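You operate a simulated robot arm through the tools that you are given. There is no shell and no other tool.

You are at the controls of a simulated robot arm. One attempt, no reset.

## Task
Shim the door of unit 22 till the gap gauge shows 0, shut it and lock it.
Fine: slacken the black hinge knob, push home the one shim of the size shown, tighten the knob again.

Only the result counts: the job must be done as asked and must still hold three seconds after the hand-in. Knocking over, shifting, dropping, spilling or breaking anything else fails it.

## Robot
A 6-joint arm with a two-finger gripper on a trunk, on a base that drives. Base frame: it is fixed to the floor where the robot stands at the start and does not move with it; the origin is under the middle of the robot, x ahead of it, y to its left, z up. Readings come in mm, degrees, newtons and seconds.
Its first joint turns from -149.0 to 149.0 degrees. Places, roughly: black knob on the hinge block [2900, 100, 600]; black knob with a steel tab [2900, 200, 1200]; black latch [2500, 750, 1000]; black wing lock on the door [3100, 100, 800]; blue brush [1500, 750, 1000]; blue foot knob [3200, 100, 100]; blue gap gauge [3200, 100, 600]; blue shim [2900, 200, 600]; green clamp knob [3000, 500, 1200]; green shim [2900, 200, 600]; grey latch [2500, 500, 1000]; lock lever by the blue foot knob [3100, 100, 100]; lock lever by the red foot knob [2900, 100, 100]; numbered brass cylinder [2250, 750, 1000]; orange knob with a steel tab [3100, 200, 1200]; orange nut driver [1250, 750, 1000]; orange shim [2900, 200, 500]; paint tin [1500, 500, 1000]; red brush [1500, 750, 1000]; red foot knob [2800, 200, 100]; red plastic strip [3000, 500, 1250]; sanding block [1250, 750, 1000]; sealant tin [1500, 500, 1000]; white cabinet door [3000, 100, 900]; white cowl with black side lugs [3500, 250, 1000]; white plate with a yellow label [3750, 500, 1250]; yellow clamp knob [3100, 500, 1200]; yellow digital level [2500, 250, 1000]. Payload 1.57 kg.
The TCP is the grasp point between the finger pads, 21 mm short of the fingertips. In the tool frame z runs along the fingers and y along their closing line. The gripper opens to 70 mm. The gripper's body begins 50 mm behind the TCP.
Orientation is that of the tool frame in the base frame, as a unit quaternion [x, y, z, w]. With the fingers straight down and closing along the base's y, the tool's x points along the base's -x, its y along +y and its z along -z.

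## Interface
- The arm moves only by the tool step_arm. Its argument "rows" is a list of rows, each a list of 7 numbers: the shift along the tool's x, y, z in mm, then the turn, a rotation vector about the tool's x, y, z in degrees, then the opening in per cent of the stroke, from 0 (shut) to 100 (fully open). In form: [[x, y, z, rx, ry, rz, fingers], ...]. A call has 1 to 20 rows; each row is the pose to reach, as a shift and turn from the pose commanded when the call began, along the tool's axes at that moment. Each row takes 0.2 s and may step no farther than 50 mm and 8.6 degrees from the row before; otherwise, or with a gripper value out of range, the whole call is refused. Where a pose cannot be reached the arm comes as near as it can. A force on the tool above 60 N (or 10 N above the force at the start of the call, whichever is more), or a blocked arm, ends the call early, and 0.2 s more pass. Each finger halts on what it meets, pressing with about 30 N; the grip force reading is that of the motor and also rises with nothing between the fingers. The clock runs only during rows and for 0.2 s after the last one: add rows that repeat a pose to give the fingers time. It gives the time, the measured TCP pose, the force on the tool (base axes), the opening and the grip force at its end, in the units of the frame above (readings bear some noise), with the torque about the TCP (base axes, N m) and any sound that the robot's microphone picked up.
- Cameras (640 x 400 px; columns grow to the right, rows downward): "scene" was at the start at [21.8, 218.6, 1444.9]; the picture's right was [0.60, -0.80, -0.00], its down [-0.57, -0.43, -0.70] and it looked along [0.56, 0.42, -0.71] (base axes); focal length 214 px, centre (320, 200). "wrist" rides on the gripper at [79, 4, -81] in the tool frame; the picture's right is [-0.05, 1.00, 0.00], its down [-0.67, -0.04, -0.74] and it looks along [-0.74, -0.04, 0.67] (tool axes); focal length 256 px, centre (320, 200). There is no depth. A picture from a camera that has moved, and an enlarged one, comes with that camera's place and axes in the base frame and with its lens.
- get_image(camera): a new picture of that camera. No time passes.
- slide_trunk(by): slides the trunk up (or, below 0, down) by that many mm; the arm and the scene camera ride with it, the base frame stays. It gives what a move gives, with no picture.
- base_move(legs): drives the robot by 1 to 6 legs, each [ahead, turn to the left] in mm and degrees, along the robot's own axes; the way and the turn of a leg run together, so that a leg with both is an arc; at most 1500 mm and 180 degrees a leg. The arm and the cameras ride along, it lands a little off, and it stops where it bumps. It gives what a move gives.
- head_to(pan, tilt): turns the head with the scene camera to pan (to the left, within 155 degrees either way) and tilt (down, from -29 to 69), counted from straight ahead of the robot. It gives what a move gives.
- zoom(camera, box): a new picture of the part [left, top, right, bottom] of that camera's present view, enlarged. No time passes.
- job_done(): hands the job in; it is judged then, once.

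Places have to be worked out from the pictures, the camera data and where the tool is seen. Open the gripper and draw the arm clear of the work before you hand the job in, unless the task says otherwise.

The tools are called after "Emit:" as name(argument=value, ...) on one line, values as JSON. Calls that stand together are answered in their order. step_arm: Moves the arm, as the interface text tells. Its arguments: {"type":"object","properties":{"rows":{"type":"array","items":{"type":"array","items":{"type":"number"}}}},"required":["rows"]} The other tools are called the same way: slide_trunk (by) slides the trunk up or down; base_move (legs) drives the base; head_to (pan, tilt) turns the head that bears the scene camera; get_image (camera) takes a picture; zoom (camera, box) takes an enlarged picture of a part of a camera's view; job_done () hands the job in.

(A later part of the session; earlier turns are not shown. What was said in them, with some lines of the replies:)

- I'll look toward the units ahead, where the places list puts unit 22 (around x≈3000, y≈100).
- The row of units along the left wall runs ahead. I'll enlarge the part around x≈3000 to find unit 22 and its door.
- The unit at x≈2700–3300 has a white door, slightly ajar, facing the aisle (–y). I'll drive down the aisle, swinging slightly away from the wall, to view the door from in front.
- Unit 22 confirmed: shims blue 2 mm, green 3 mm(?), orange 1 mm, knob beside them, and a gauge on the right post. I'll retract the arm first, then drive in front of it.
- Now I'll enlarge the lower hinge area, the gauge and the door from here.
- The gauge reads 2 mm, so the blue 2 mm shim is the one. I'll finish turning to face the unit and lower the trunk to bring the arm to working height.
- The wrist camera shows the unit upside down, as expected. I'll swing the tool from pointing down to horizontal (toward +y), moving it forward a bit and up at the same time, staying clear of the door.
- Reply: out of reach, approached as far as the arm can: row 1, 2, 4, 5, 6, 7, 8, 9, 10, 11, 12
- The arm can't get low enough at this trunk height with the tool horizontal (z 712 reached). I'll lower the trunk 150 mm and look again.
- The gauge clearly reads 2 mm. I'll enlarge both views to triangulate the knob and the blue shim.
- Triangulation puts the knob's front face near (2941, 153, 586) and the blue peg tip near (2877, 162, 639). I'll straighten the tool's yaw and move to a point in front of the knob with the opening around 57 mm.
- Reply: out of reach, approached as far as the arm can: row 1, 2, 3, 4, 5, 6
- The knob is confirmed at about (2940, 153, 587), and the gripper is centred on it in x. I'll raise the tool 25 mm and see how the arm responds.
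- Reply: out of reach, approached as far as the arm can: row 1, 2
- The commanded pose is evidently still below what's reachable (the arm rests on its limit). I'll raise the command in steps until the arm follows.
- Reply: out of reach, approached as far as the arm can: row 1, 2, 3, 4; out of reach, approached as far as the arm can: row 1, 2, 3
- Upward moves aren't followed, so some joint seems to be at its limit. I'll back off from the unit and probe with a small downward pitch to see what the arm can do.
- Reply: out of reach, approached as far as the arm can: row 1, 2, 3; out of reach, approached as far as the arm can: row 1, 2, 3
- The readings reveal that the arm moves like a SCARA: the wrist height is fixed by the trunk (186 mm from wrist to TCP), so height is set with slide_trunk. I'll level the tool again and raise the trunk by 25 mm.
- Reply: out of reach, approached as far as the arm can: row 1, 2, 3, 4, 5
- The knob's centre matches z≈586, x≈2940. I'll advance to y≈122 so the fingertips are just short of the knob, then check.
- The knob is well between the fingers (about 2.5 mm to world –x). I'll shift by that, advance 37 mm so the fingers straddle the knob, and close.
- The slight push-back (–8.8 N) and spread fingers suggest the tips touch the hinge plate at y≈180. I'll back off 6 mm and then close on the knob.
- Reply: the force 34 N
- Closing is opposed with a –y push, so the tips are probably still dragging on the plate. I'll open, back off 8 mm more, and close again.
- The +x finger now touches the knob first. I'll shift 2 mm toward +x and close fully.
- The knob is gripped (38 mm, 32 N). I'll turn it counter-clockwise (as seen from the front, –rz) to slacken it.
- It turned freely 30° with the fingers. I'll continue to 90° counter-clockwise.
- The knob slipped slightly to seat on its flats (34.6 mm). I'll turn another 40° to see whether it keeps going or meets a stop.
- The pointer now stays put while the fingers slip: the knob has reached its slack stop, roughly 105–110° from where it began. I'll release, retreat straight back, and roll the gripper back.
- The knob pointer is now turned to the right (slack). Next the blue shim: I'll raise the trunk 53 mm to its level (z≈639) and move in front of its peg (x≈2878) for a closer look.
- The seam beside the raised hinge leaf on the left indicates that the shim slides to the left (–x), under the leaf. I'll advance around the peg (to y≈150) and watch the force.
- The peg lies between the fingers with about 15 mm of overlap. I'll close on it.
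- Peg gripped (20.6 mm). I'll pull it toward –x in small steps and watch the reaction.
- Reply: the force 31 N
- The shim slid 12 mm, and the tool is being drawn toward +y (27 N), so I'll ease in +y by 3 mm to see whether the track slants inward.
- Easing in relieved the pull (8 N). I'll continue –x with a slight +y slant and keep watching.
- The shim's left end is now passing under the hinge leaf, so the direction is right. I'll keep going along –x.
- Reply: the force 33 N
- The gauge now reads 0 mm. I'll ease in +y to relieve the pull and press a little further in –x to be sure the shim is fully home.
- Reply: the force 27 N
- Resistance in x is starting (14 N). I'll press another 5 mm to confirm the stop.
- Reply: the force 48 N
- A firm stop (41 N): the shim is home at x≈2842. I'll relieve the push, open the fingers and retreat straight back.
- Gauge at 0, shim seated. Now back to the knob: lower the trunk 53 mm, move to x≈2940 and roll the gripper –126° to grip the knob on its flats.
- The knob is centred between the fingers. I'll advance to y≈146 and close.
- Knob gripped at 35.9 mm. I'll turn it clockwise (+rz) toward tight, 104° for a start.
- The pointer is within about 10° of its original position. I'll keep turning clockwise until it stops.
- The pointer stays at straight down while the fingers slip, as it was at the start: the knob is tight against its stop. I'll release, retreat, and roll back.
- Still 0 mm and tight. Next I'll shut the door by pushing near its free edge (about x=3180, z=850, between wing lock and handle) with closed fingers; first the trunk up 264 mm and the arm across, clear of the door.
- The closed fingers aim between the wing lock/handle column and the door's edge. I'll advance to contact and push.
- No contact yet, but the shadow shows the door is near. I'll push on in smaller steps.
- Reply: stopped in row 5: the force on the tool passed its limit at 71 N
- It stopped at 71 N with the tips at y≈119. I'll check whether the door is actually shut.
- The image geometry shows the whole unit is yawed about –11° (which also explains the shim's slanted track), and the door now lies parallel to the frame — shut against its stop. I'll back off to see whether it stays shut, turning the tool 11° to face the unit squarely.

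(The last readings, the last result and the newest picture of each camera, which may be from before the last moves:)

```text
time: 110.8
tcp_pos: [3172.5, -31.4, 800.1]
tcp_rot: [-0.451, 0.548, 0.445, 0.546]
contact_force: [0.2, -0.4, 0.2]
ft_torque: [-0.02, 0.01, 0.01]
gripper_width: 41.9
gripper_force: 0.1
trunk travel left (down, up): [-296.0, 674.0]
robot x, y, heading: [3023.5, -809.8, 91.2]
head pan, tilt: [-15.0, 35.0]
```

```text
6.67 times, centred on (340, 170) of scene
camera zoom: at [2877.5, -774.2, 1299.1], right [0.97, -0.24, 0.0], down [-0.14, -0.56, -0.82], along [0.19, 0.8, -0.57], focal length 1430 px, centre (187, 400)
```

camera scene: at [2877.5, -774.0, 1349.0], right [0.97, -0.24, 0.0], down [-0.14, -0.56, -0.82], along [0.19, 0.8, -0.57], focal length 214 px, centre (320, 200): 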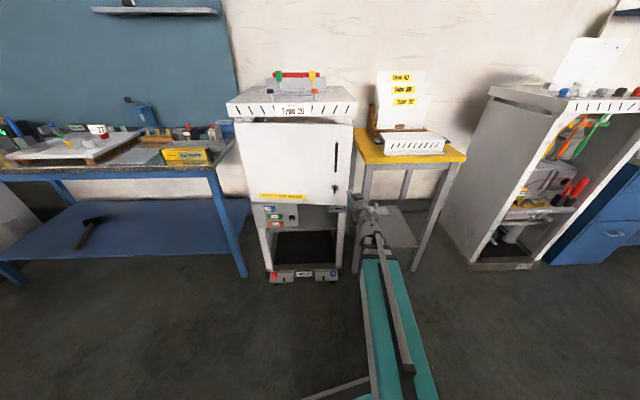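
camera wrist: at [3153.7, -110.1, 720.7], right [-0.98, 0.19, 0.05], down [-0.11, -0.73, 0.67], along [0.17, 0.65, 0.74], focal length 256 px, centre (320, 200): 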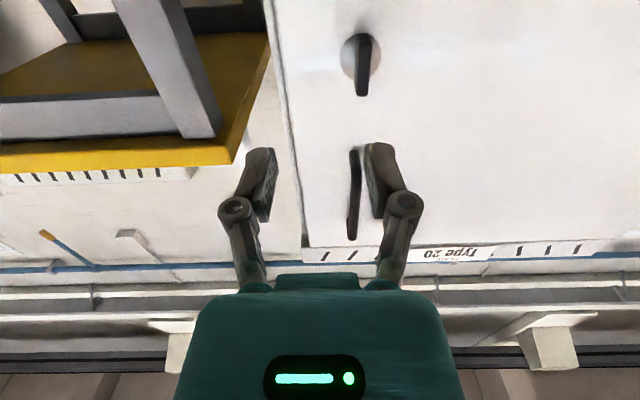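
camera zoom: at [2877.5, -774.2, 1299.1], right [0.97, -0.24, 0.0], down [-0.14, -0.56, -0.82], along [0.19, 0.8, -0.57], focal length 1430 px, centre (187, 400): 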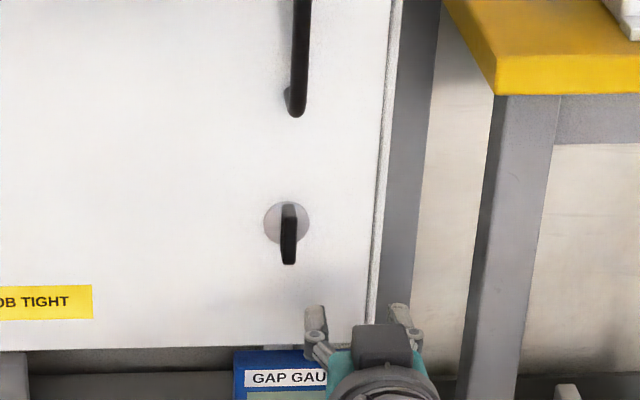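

The door stayed. I'll enlarge the wrist view along the door's free edge to check for any remaining gap.

Emit:
zoom(camera="wrist", box=[220, 0, 420, 150])

Emit:
zoom(camera="wrist", box=[250, 60, 350, 260])

```text
2.67 times, centred on (320, 75) of wrist
camera zoom: at [3153.7, -110.1, 720.7], right [-0.98, 0.19, 0.05], down [-0.11, -0.73, 0.67], along [0.17, 0.65, 0.74], focal length 683 px, centre (320, 533)
```

zoom: 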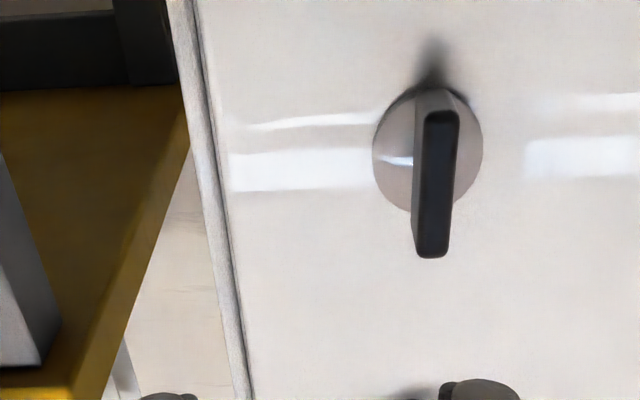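

```text
2.00 times, centred on (300, 160) of wrist
camera zoom: at [3153.7, -110.1, 720.7], right [-0.98, 0.19, 0.05], down [-0.11, -0.73, 0.67], along [0.17, 0.65, 0.74], focal length 512 px, centre (360, 280)
```

zoom: 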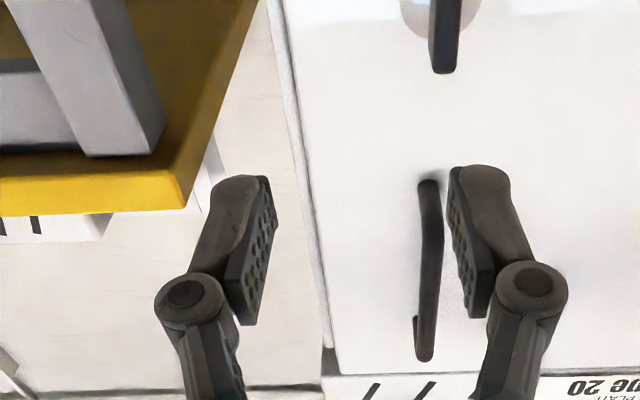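

A thin even seam to the frame post: the door is shut. The wing (vertical blade, ~10 mm thick) is near (3167, 101, 801), so I'll approach it squarely with the fingers either side, stopping short for a check.

Emit:
step_arm(rows=[[0, 15, 20, 0, 0, 0, 60], [0, 31, 40, 0, 0, 0, 60], [0, 31, 70, 0, 0, 0, 60], [0, 31, 90, 0, 0, 0, 60], [0, 31, 90, 0, 0, 0, 60]])

Emit:
get_image(camera="wrist")

```text
time: 112.0
tcp_pos: [3159.9, 65.5, 799.9]
tcp_rot: [-0.451, 0.547, 0.447, 0.546]
contact_force: [-0.3, -0.4, -0.3]
ft_torque: [-0.01, -0.01, 0.01]
gripper_width: 42.1
gripper_force: 0.1
out of reach, approached as far as the arm can: row 1, 4
trunk travel left (down, up): [-296.0, 674.0]
robot x, y, heading: [3022.0, -807.9, 91.2]
head pan, tilt: [-15.0, 35.0]
```

```text
taken
camera wrist: at [3140.8, -13.8, 720.8], right [-0.98, 0.19, 0.05], down [-0.11, -0.73, 0.67], along [0.17, 0.65, 0.74], focal length 256 px, centre (320, 200)
```

wrist: 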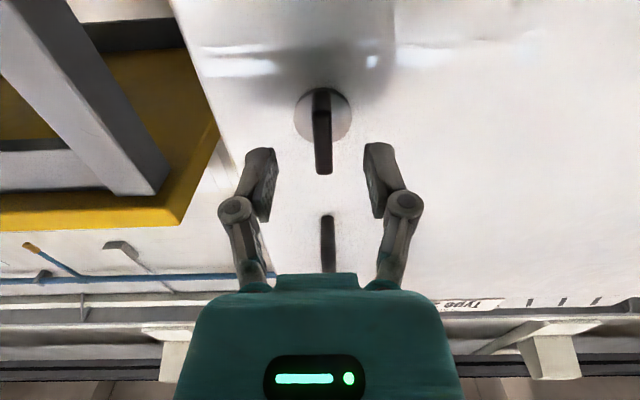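

The wing is centred between the fingers. I'll advance 29 mm and close on it.

Emit:
step_arm(rows=[[0, 0, 10, 0, 0, 0, 60], [0, 0, 20, 0, 0, 0, 60], [0, 0, 29, 0, 0, 0, 60], [0, 0, 29, 0, 0, 0, 45], [0, 0, 29, 0, 0, 0, 30], [0, 0, 29, 0, 0, 0, 15], [0, 0, 29, 0, 0, 0, 4], [0, 0, 29, 0, 0, 0, 4]])

Emit:
get_image(camera="wrist")

```text
time: 113.8
tcp_pos: [3163.8, 91.4, 798.6]
tcp_rot: [-0.452, 0.547, 0.447, 0.545]
contact_force: [-8.6, 3.3, -0.7]
ft_torque: [0.13, -0.02, 0.15]
gripper_width: 9.9
gripper_force: 31.7
trunk travel left (down, up): [-296.0, 674.0]
robot x, y, heading: [3022.9, -806.0, 91.3]
head pan, tilt: [-15.0, 35.0]
```

```text
taken
camera wrist: at [3144.8, 12.8, 720.6], right [-0.98, 0.19, 0.05], down [-0.11, -0.73, 0.67], along [0.17, 0.65, 0.74], focal length 256 px, centre (320, 200)
```

wrist: 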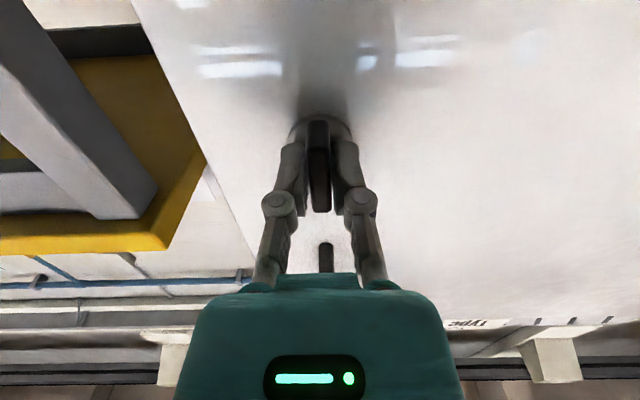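

Wing gripped at 9.9 mm. I'll try turning clockwise first, watching the torque for a stop.

Emit:
step_arm(rows=[[0, 0, 0, 0, 0, 5, 4], [0, 0, 0, 0, 0, 10, 4], [0, 0, 0, 0, 0, 15, 4], [0, 0, 0, 0, 0, 15, 4]])

Emit:
get_image(camera="wrist")

```text
time: 114.8
tcp_pos: [3163.5, 92.8, 798.7]
tcp_rot: [-0.377, 0.601, 0.514, 0.481]
contact_force: [-18.2, 2.0, -5.4]
ft_torque: [-0.11, -0.66, 0.37]
gripper_width: 13.8
gripper_force: 32.1
trunk travel left (down, up): [-296.0, 674.0]
robot x, y, heading: [3026.3, -812.7, 91.4]
head pan, tilt: [-15.0, 35.0]
```

```text
taken
camera wrist: at [3124.7, 16.6, 723.7], right [-0.93, 0.18, 0.31], down [0.06, -0.77, 0.64], along [0.35, 0.62, 0.7], focal length 256 px, centre (320, 200)
```

wrist: 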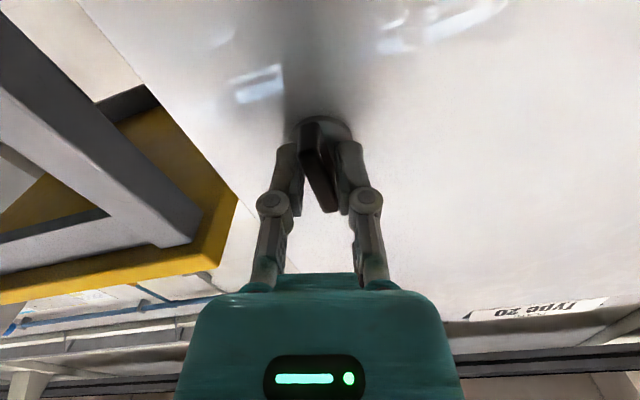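

The wing didn't follow (the fingers spread to 13.8 mm, torque –0.66): that direction is blocked. I'll go back and try counter-clockwise.

Emit:
step_arm(rows=[[0, 0, 0, 0, 0, -5, 4], [0, 0, 0, 0, 0, -10, 4], [0, 0, 0, 0, 0, -15, 4], [0, 0, 0, 0, 0, -20, 4], [0, 0, 0, 0, 0, -25, 4], [0, 0, 0, 0, 0, -30, 4], [0, 0, 0, 0, 0, -30, 4]])

Emit:
get_image(camera="wrist")

```text
time: 116.4
tcp_pos: [3163.4, 92.9, 801.0]
tcp_rot: [-0.519, 0.483, 0.372, 0.599]
contact_force: [-19.5, 5.6, 8.7]
ft_torque: [-0.15, 0.04, 0.29]
gripper_width: 9.8
gripper_force: 31.7
trunk travel left (down, up): [-296.0, 674.0]
robot x, y, heading: [3024.1, -808.1, 91.1]
head pan, tilt: [-15.0, 35.0]
```

```text
taken
camera wrist: at [3165.2, 8.4, 722.8], right [-0.96, 0.19, -0.21], down [-0.28, -0.7, 0.66], along [-0.03, 0.69, 0.72], focal length 256 px, centre (320, 200)
```

wrist: 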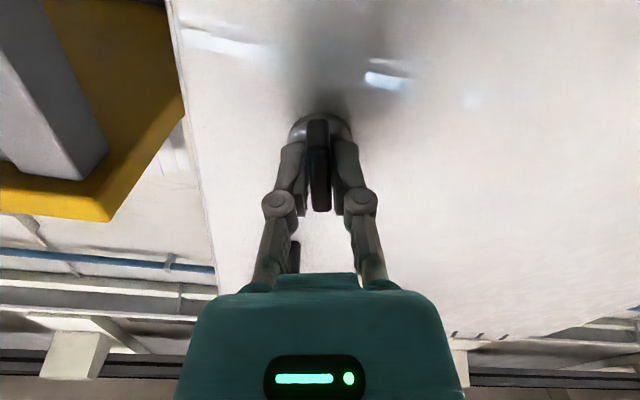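

It follows counter-clockwise. I'll continue to about 90°, easing 2 mm sideways to relieve the side load.

Emit:
step_arm(rows=[[0, 1, 0, 0, 0, -6, 4], [0, 2, 0, 0, 0, -12, 4], [0, 2, 0, 0, 0, -18, 4], [0, 2, 0, 0, 0, -24, 4], [0, 2, 0, 0, 0, -30, 4], [0, 2, 0, 0, 0, -36, 4], [0, 2, 0, 0, 0, -42, 4], [0, 2, 0, 0, 0, -48, 4], [0, 2, 0, 0, 0, -48, 4]])

Emit:
get_image(camera="wrist")

```text
time: 118.4
tcp_pos: [3163.1, 92.2, 799.9]
tcp_rot: [-0.671, 0.231, 0.095, 0.698]
contact_force: [-1.0, 3.1, 10.4]
ft_torque: [-0.21, 0.04, -0.82]
gripper_width: 10.2
gripper_force: 31.7
trunk travel left (down, up): [-296.0, 674.0]
robot x, y, heading: [3024.6, -807.6, 91.0]
head pan, tilt: [-15.0, 35.0]
```

```text
taken
camera wrist: at [3215.9, -1.9, 761.0], right [-0.49, 0.09, -0.87], down [-0.71, -0.62, 0.34], along [-0.5, 0.78, 0.36], focal length 256 px, centre (320, 200)
```

wrist: 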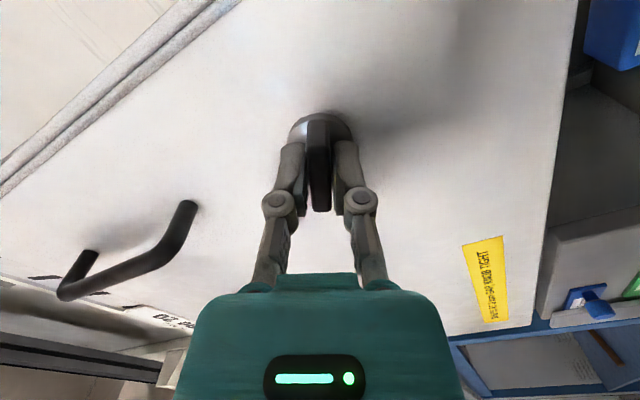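

Turned 63° with little torque. I'll continue until it meets its stop.

Emit:
step_arm(rows=[[0, 0, 0, 0, 0, -6, 4], [0, 0, 0, 0, 0, -12, 4], [0, 0, 0, 0, 0, -18, 4], [0, 0, 0, 0, 0, -24, 4], [0, 0, 0, 0, 0, -29, 4], [0, 0, 0, 0, 0, -29, 4]])

Emit:
get_image(camera="wrist")

```text
time: 119.8
tcp_pos: [3163.3, 91.2, 800.6]
tcp_rot: [0.707, -0.056, 0.082, -0.7]
contact_force: [-5.1, 0.5, 7.5]
ft_torque: [0.24, 0.48, 0.28]
gripper_width: 10.2
gripper_force: 32.4
trunk travel left (down, up): [-296.0, 674.0]
robot x, y, heading: [3024.4, -808.2, 91.5]
head pan, tilt: [-15.0, 35.0]
```

```text
taken
camera wrist: at [3226.7, -3.0, 799.3], right [-0.02, 0.0, -1.0], down [-0.8, -0.6, 0.01], along [-0.6, 0.8, 0.01], focal length 256 px, centre (320, 200)
```

wrist: 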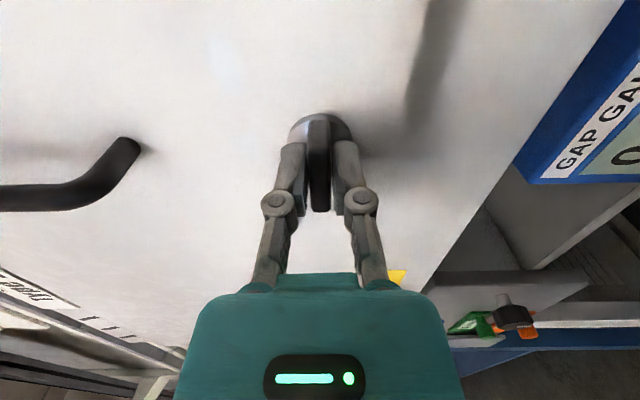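

Torque rose to 0.48 N·m near 90°. I'll press about 8° further to confirm the stop.

Emit:
step_arm(rows=[[0, 0, 0, 0, 0, -4, 4], [0, 0, 0, 0, 0, -9, 4], [0, 0, 0, 0, 0, -9, 4]])

Emit:
zoom(camera="wrist", box=[250, 90, 400, 230])

```text
time: 120.6
tcp_pos: [3164.6, 92.2, 798.6]
tcp_rot: [0.709, 0.0, 0.137, -0.692]
contact_force: [2.0, -2.1, 7.7]
ft_torque: [0.27, 0.57, -0.18]
gripper_width: 12.7
gripper_force: 32.1
trunk travel left (down, up): [-296.0, 674.0]
robot x, y, heading: [3024.4, -812.1, 91.1]
head pan, tilt: [-15.0, 35.0]
```

```text
2.86 times, centred on (325, 160) of wrist
camera zoom: at [3226.5, -2.9, 811.8], right [0.14, -0.04, -0.99], down [-0.79, -0.6, -0.09], along [-0.59, 0.8, -0.11], focal length 731 px, centre (306, 314)
```

zoom: 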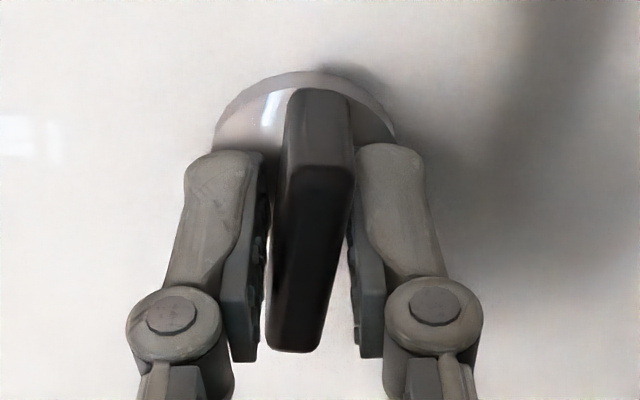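

The wing is at its stop, horizontal: locked. I'll roll back 9° to relax, open and retreat straight back.

Emit:
step_arm(rows=[[0, 0, 0, 0, 0, 5, 4], [0, 0, 0, 0, 0, 9, 4], [0, 0, 0, 0, 0, 9, 25], [0, 0, 0, 0, 0, 9, 45], [0, 0, 0, 0, 0, 9, 50], [0, 0, -15, 0, 0, 9, 50], [0, 0, -40, 0, 0, 9, 50], [0, 0, -80, 0, 0, 9, 50], [0, 0, -120, 0, 0, 9, 50], [0, 0, -160, 0, 0, 9, 50], [0, 0, -160, 0, 0, 9, 50]])

Emit:
get_image(camera="wrist")

Emit:
zoom(camera="scene", box=[220, 70, 400, 290])

```text
time: 123.0
tcp_pos: [3131.9, -64.7, 800.1]
tcp_rot: [0.708, -0.056, 0.082, -0.699]
contact_force: [0.0, 0.1, 0.4]
ft_torque: [0.0, 0.0, -0.01]
gripper_width: 35.2
gripper_force: 0.0
trunk travel left (down, up): [-296.0, 674.0]
robot x, y, heading: [3024.7, -810.0, 91.3]
head pan, tilt: [-15.0, 35.0]
```

```text
taken
camera wrist: at [3194.2, -159.2, 798.6], right [-0.02, -0.01, -1.0], down [-0.8, -0.6, 0.02], along [-0.6, 0.8, 0.01], focal length 256 px, centre (320, 200)
```

wrist: 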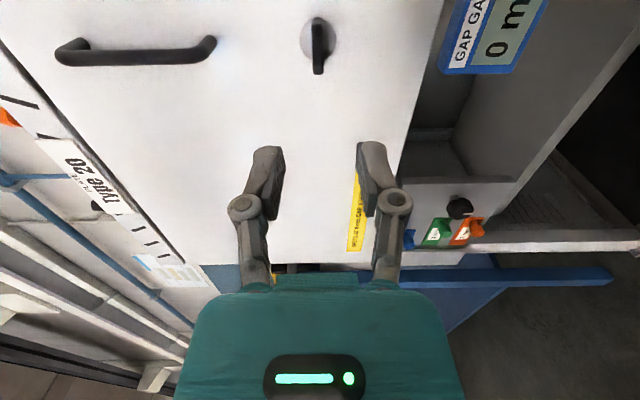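

```text
1.82 times, centred on (310, 180) of scene
camera zoom: at [2877.5, -774.2, 1299.1], right [0.97, -0.24, 0.0], down [-0.14, -0.56, -0.82], along [0.19, 0.8, -0.57], focal length 390 px, centre (338, 236)
```

zoom: 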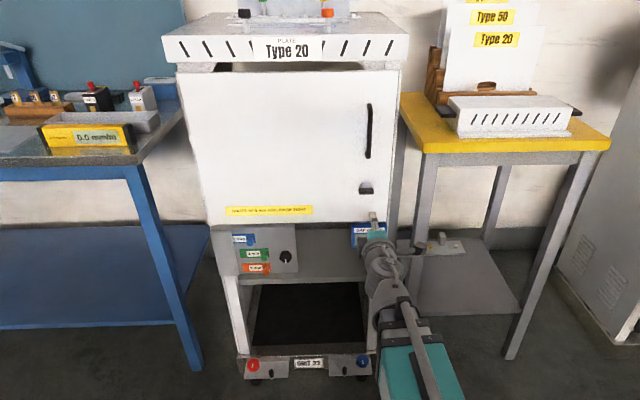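

The wing is horizontal. I'll retract further and inspect the gauge, knob, shims and door seam.

Emit:
step_arm(rows=[[0, 0, -35, 0, 0, 0, 50], [0, 0, -70, 0, 0, 0, 50], [0, 0, -105, 0, 0, 0, 50], [0, 0, -140, 0, 0, 0, 50], [0, 0, -140, 0, 0, 0, 50]])

Emit:
zoom(camera="scene", box=[275, 165, 375, 245])

Emit:
zoom(camera="scene", box=[260, 90, 370, 190])

Emit:
get_image(camera="wrist")

```text
time: 124.2
tcp_pos: [3114.1, -92.7, 798.8]
tcp_rot: [0.707, -0.056, 0.082, -0.701]
contact_force: [0.7, 0.1, -0.4]
ft_torque: [-0.01, 0.01, -0.01]
gripper_width: 35.1
gripper_force: 0.0
out of reach, approached as far as the arm can: row 1, 2, 3, 4, 5
trunk travel left (down, up): [-296.0, 674.0]
robot x, y, heading: [3027.9, -812.3, 91.3]
head pan, tilt: [-15.0, 35.0]
```

```text
5.00 times, centred on (325, 205) of scene
camera zoom: at [2877.6, -774.3, 1299.1], right [0.97, -0.24, 0.0], down [-0.14, -0.56, -0.82], along [0.19, 0.8, -0.57], focal length 1072 px, centre (295, 175)
```

zoom: 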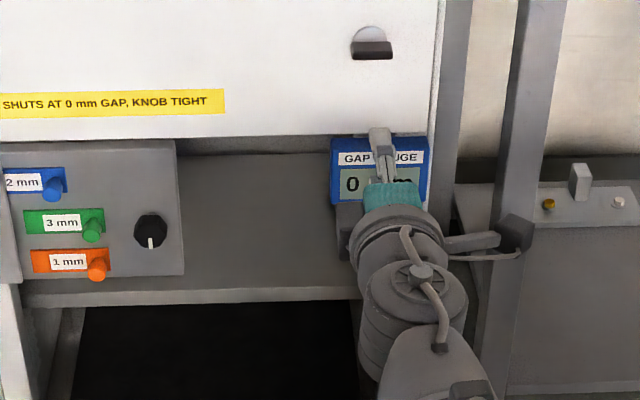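

```text
4.00 times, centred on (315, 140) of scene
camera zoom: at [2877.6, -774.3, 1299.1], right [0.97, -0.24, 0.0], down [-0.14, -0.56, -0.82], along [0.19, 0.8, -0.57], focal length 858 px, centre (340, 440)
```

zoom: 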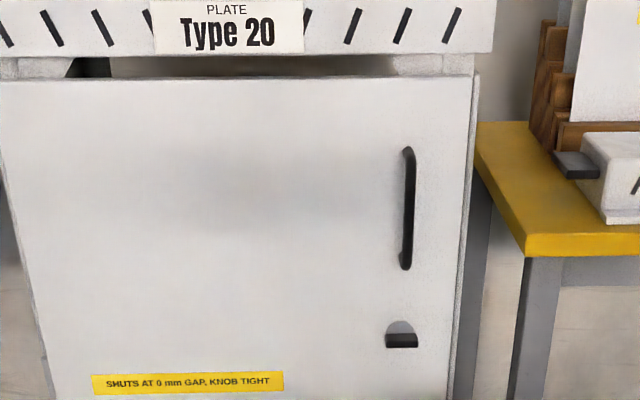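

```text
taken
camera wrist: at [3176.9, -187.9, 798.9], right [-0.02, 0.0, -1.0], down [-0.8, -0.6, 0.01], along [-0.6, 0.8, 0.01], focal length 256 px, centre (320, 200)
```

wrist: 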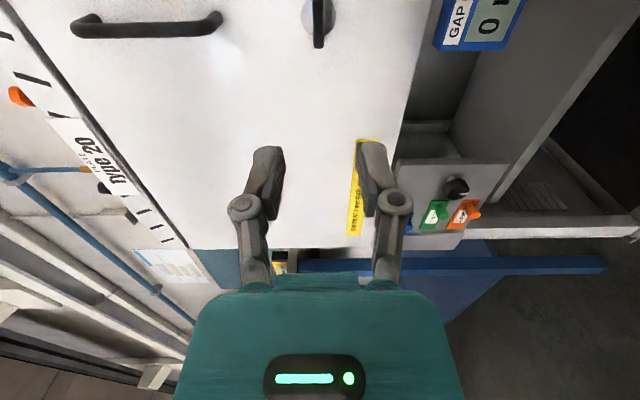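

Everything looks right; the arm partly hides the gauge. I'll back the base 150 mm to clear the work and take a final look.

Emit:
base_move(legs=[[-150, 0]])

Emit:
zoom(camera="scene", box=[240, 80, 400, 260])

Emit:
zoom(camera="scene", box=[300, 140, 370, 200])

```text
time: 125.8
tcp_pos: [3117.6, -249.2, 799.0]
tcp_rot: [0.707, -0.055, 0.082, -0.701]
contact_force: [0.7, -0.3, 0.0]
ft_torque: [0.0, -0.02, 0.0]
gripper_width: 35.0
gripper_force: 0.0
trunk travel left (down, up): [-296.0, 674.0]
robot x, y, heading: [3032.3, -967.1, 91.5]
head pan, tilt: [-15.0, 35.0]
```

```text
2.22 times, centred on (320, 170) of scene
camera zoom: at [2881.2, -931.0, 1299.1], right [0.97, -0.24, 0.0], down [-0.14, -0.56, -0.82], along [0.19, 0.8, -0.57], focal length 477 px, centre (320, 267)
```

zoom: 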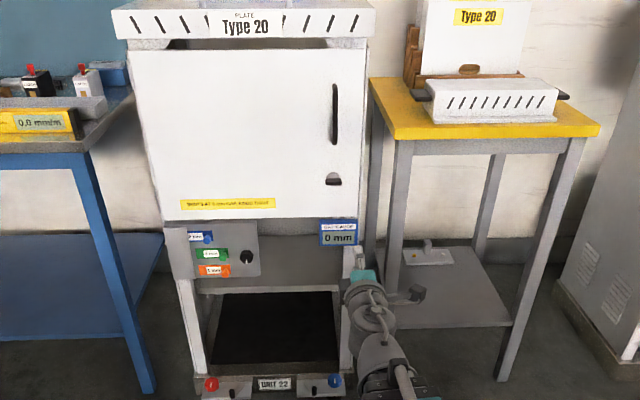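

```text
6.67 times, centred on (335, 170) of scene
camera zoom: at [2881.2, -931.0, 1299.1], right [0.97, -0.24, 0.0], down [-0.14, -0.56, -0.82], along [0.19, 0.8, -0.57], focal length 1430 px, centre (220, 400)
```

zoom: 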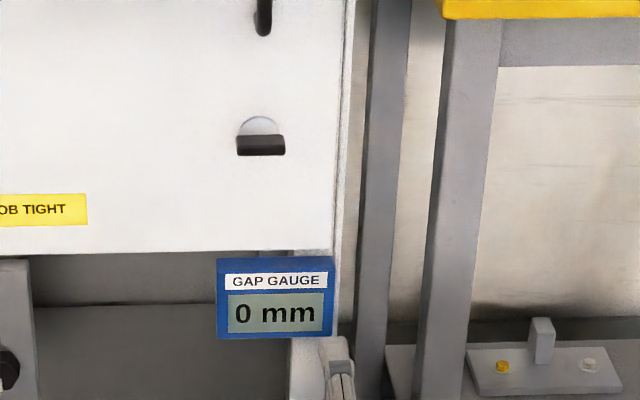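

The gauge reads 0 mm, the knob pointer is down (tight), the blue shim is home, the door is flush and the wing is horizontal. I'll open the gripper fully, then hand in.

Emit:
step_arm(rows=[[0, 0, 0, 0, 0, 0, 80], [0, 0, 0, 0, 0, 0, 100], [0, 0, 0, 0, 0, 0, 100]])

Emit:
job_done()

```text
time: 126.6
tcp_pos: [3118.0, -249.4, 801.2]
tcp_rot: [0.707, -0.056, 0.083, -0.7]
contact_force: [-1.0, -1.2, 0.5]
ft_torque: [-0.01, 0.02, -0.02]
gripper_width: 70.1
gripper_force: 0.1
trunk travel left (down, up): [-296.0, 674.0]
robot x, y, heading: [3029.1, -966.9, 91.2]
head pan, tilt: [-15.0, 35.0]
```

```text
The job is handed in.
```

I've handed in the job: unit 22's door is shimmed, shut and locked, and the gap gauge reads 0 mm. I don't have the verdict yet, only confirmation that it was handed in.

- **Shim:** the gauge showed 2 mm, so I slackened the black hinge knob and pushed the blue 2 mm shim to its stop. I then tightened the knob to its stop, where its pointer is straight down as it was at the start.
- **Door:** I pushed it shut until it met firm resistance. It stayed shut when I let go, and the seam along the free edge looks thin and even.
- **Lock:** the wing would not turn clockwise, so I turned it counter-clockwise about 90° to its stop; it now sits horizontal. I didn't pull on the door to test it.

The final pictures show nothing else near the unit disturbed. The gripper is open and the robot is backed clear.
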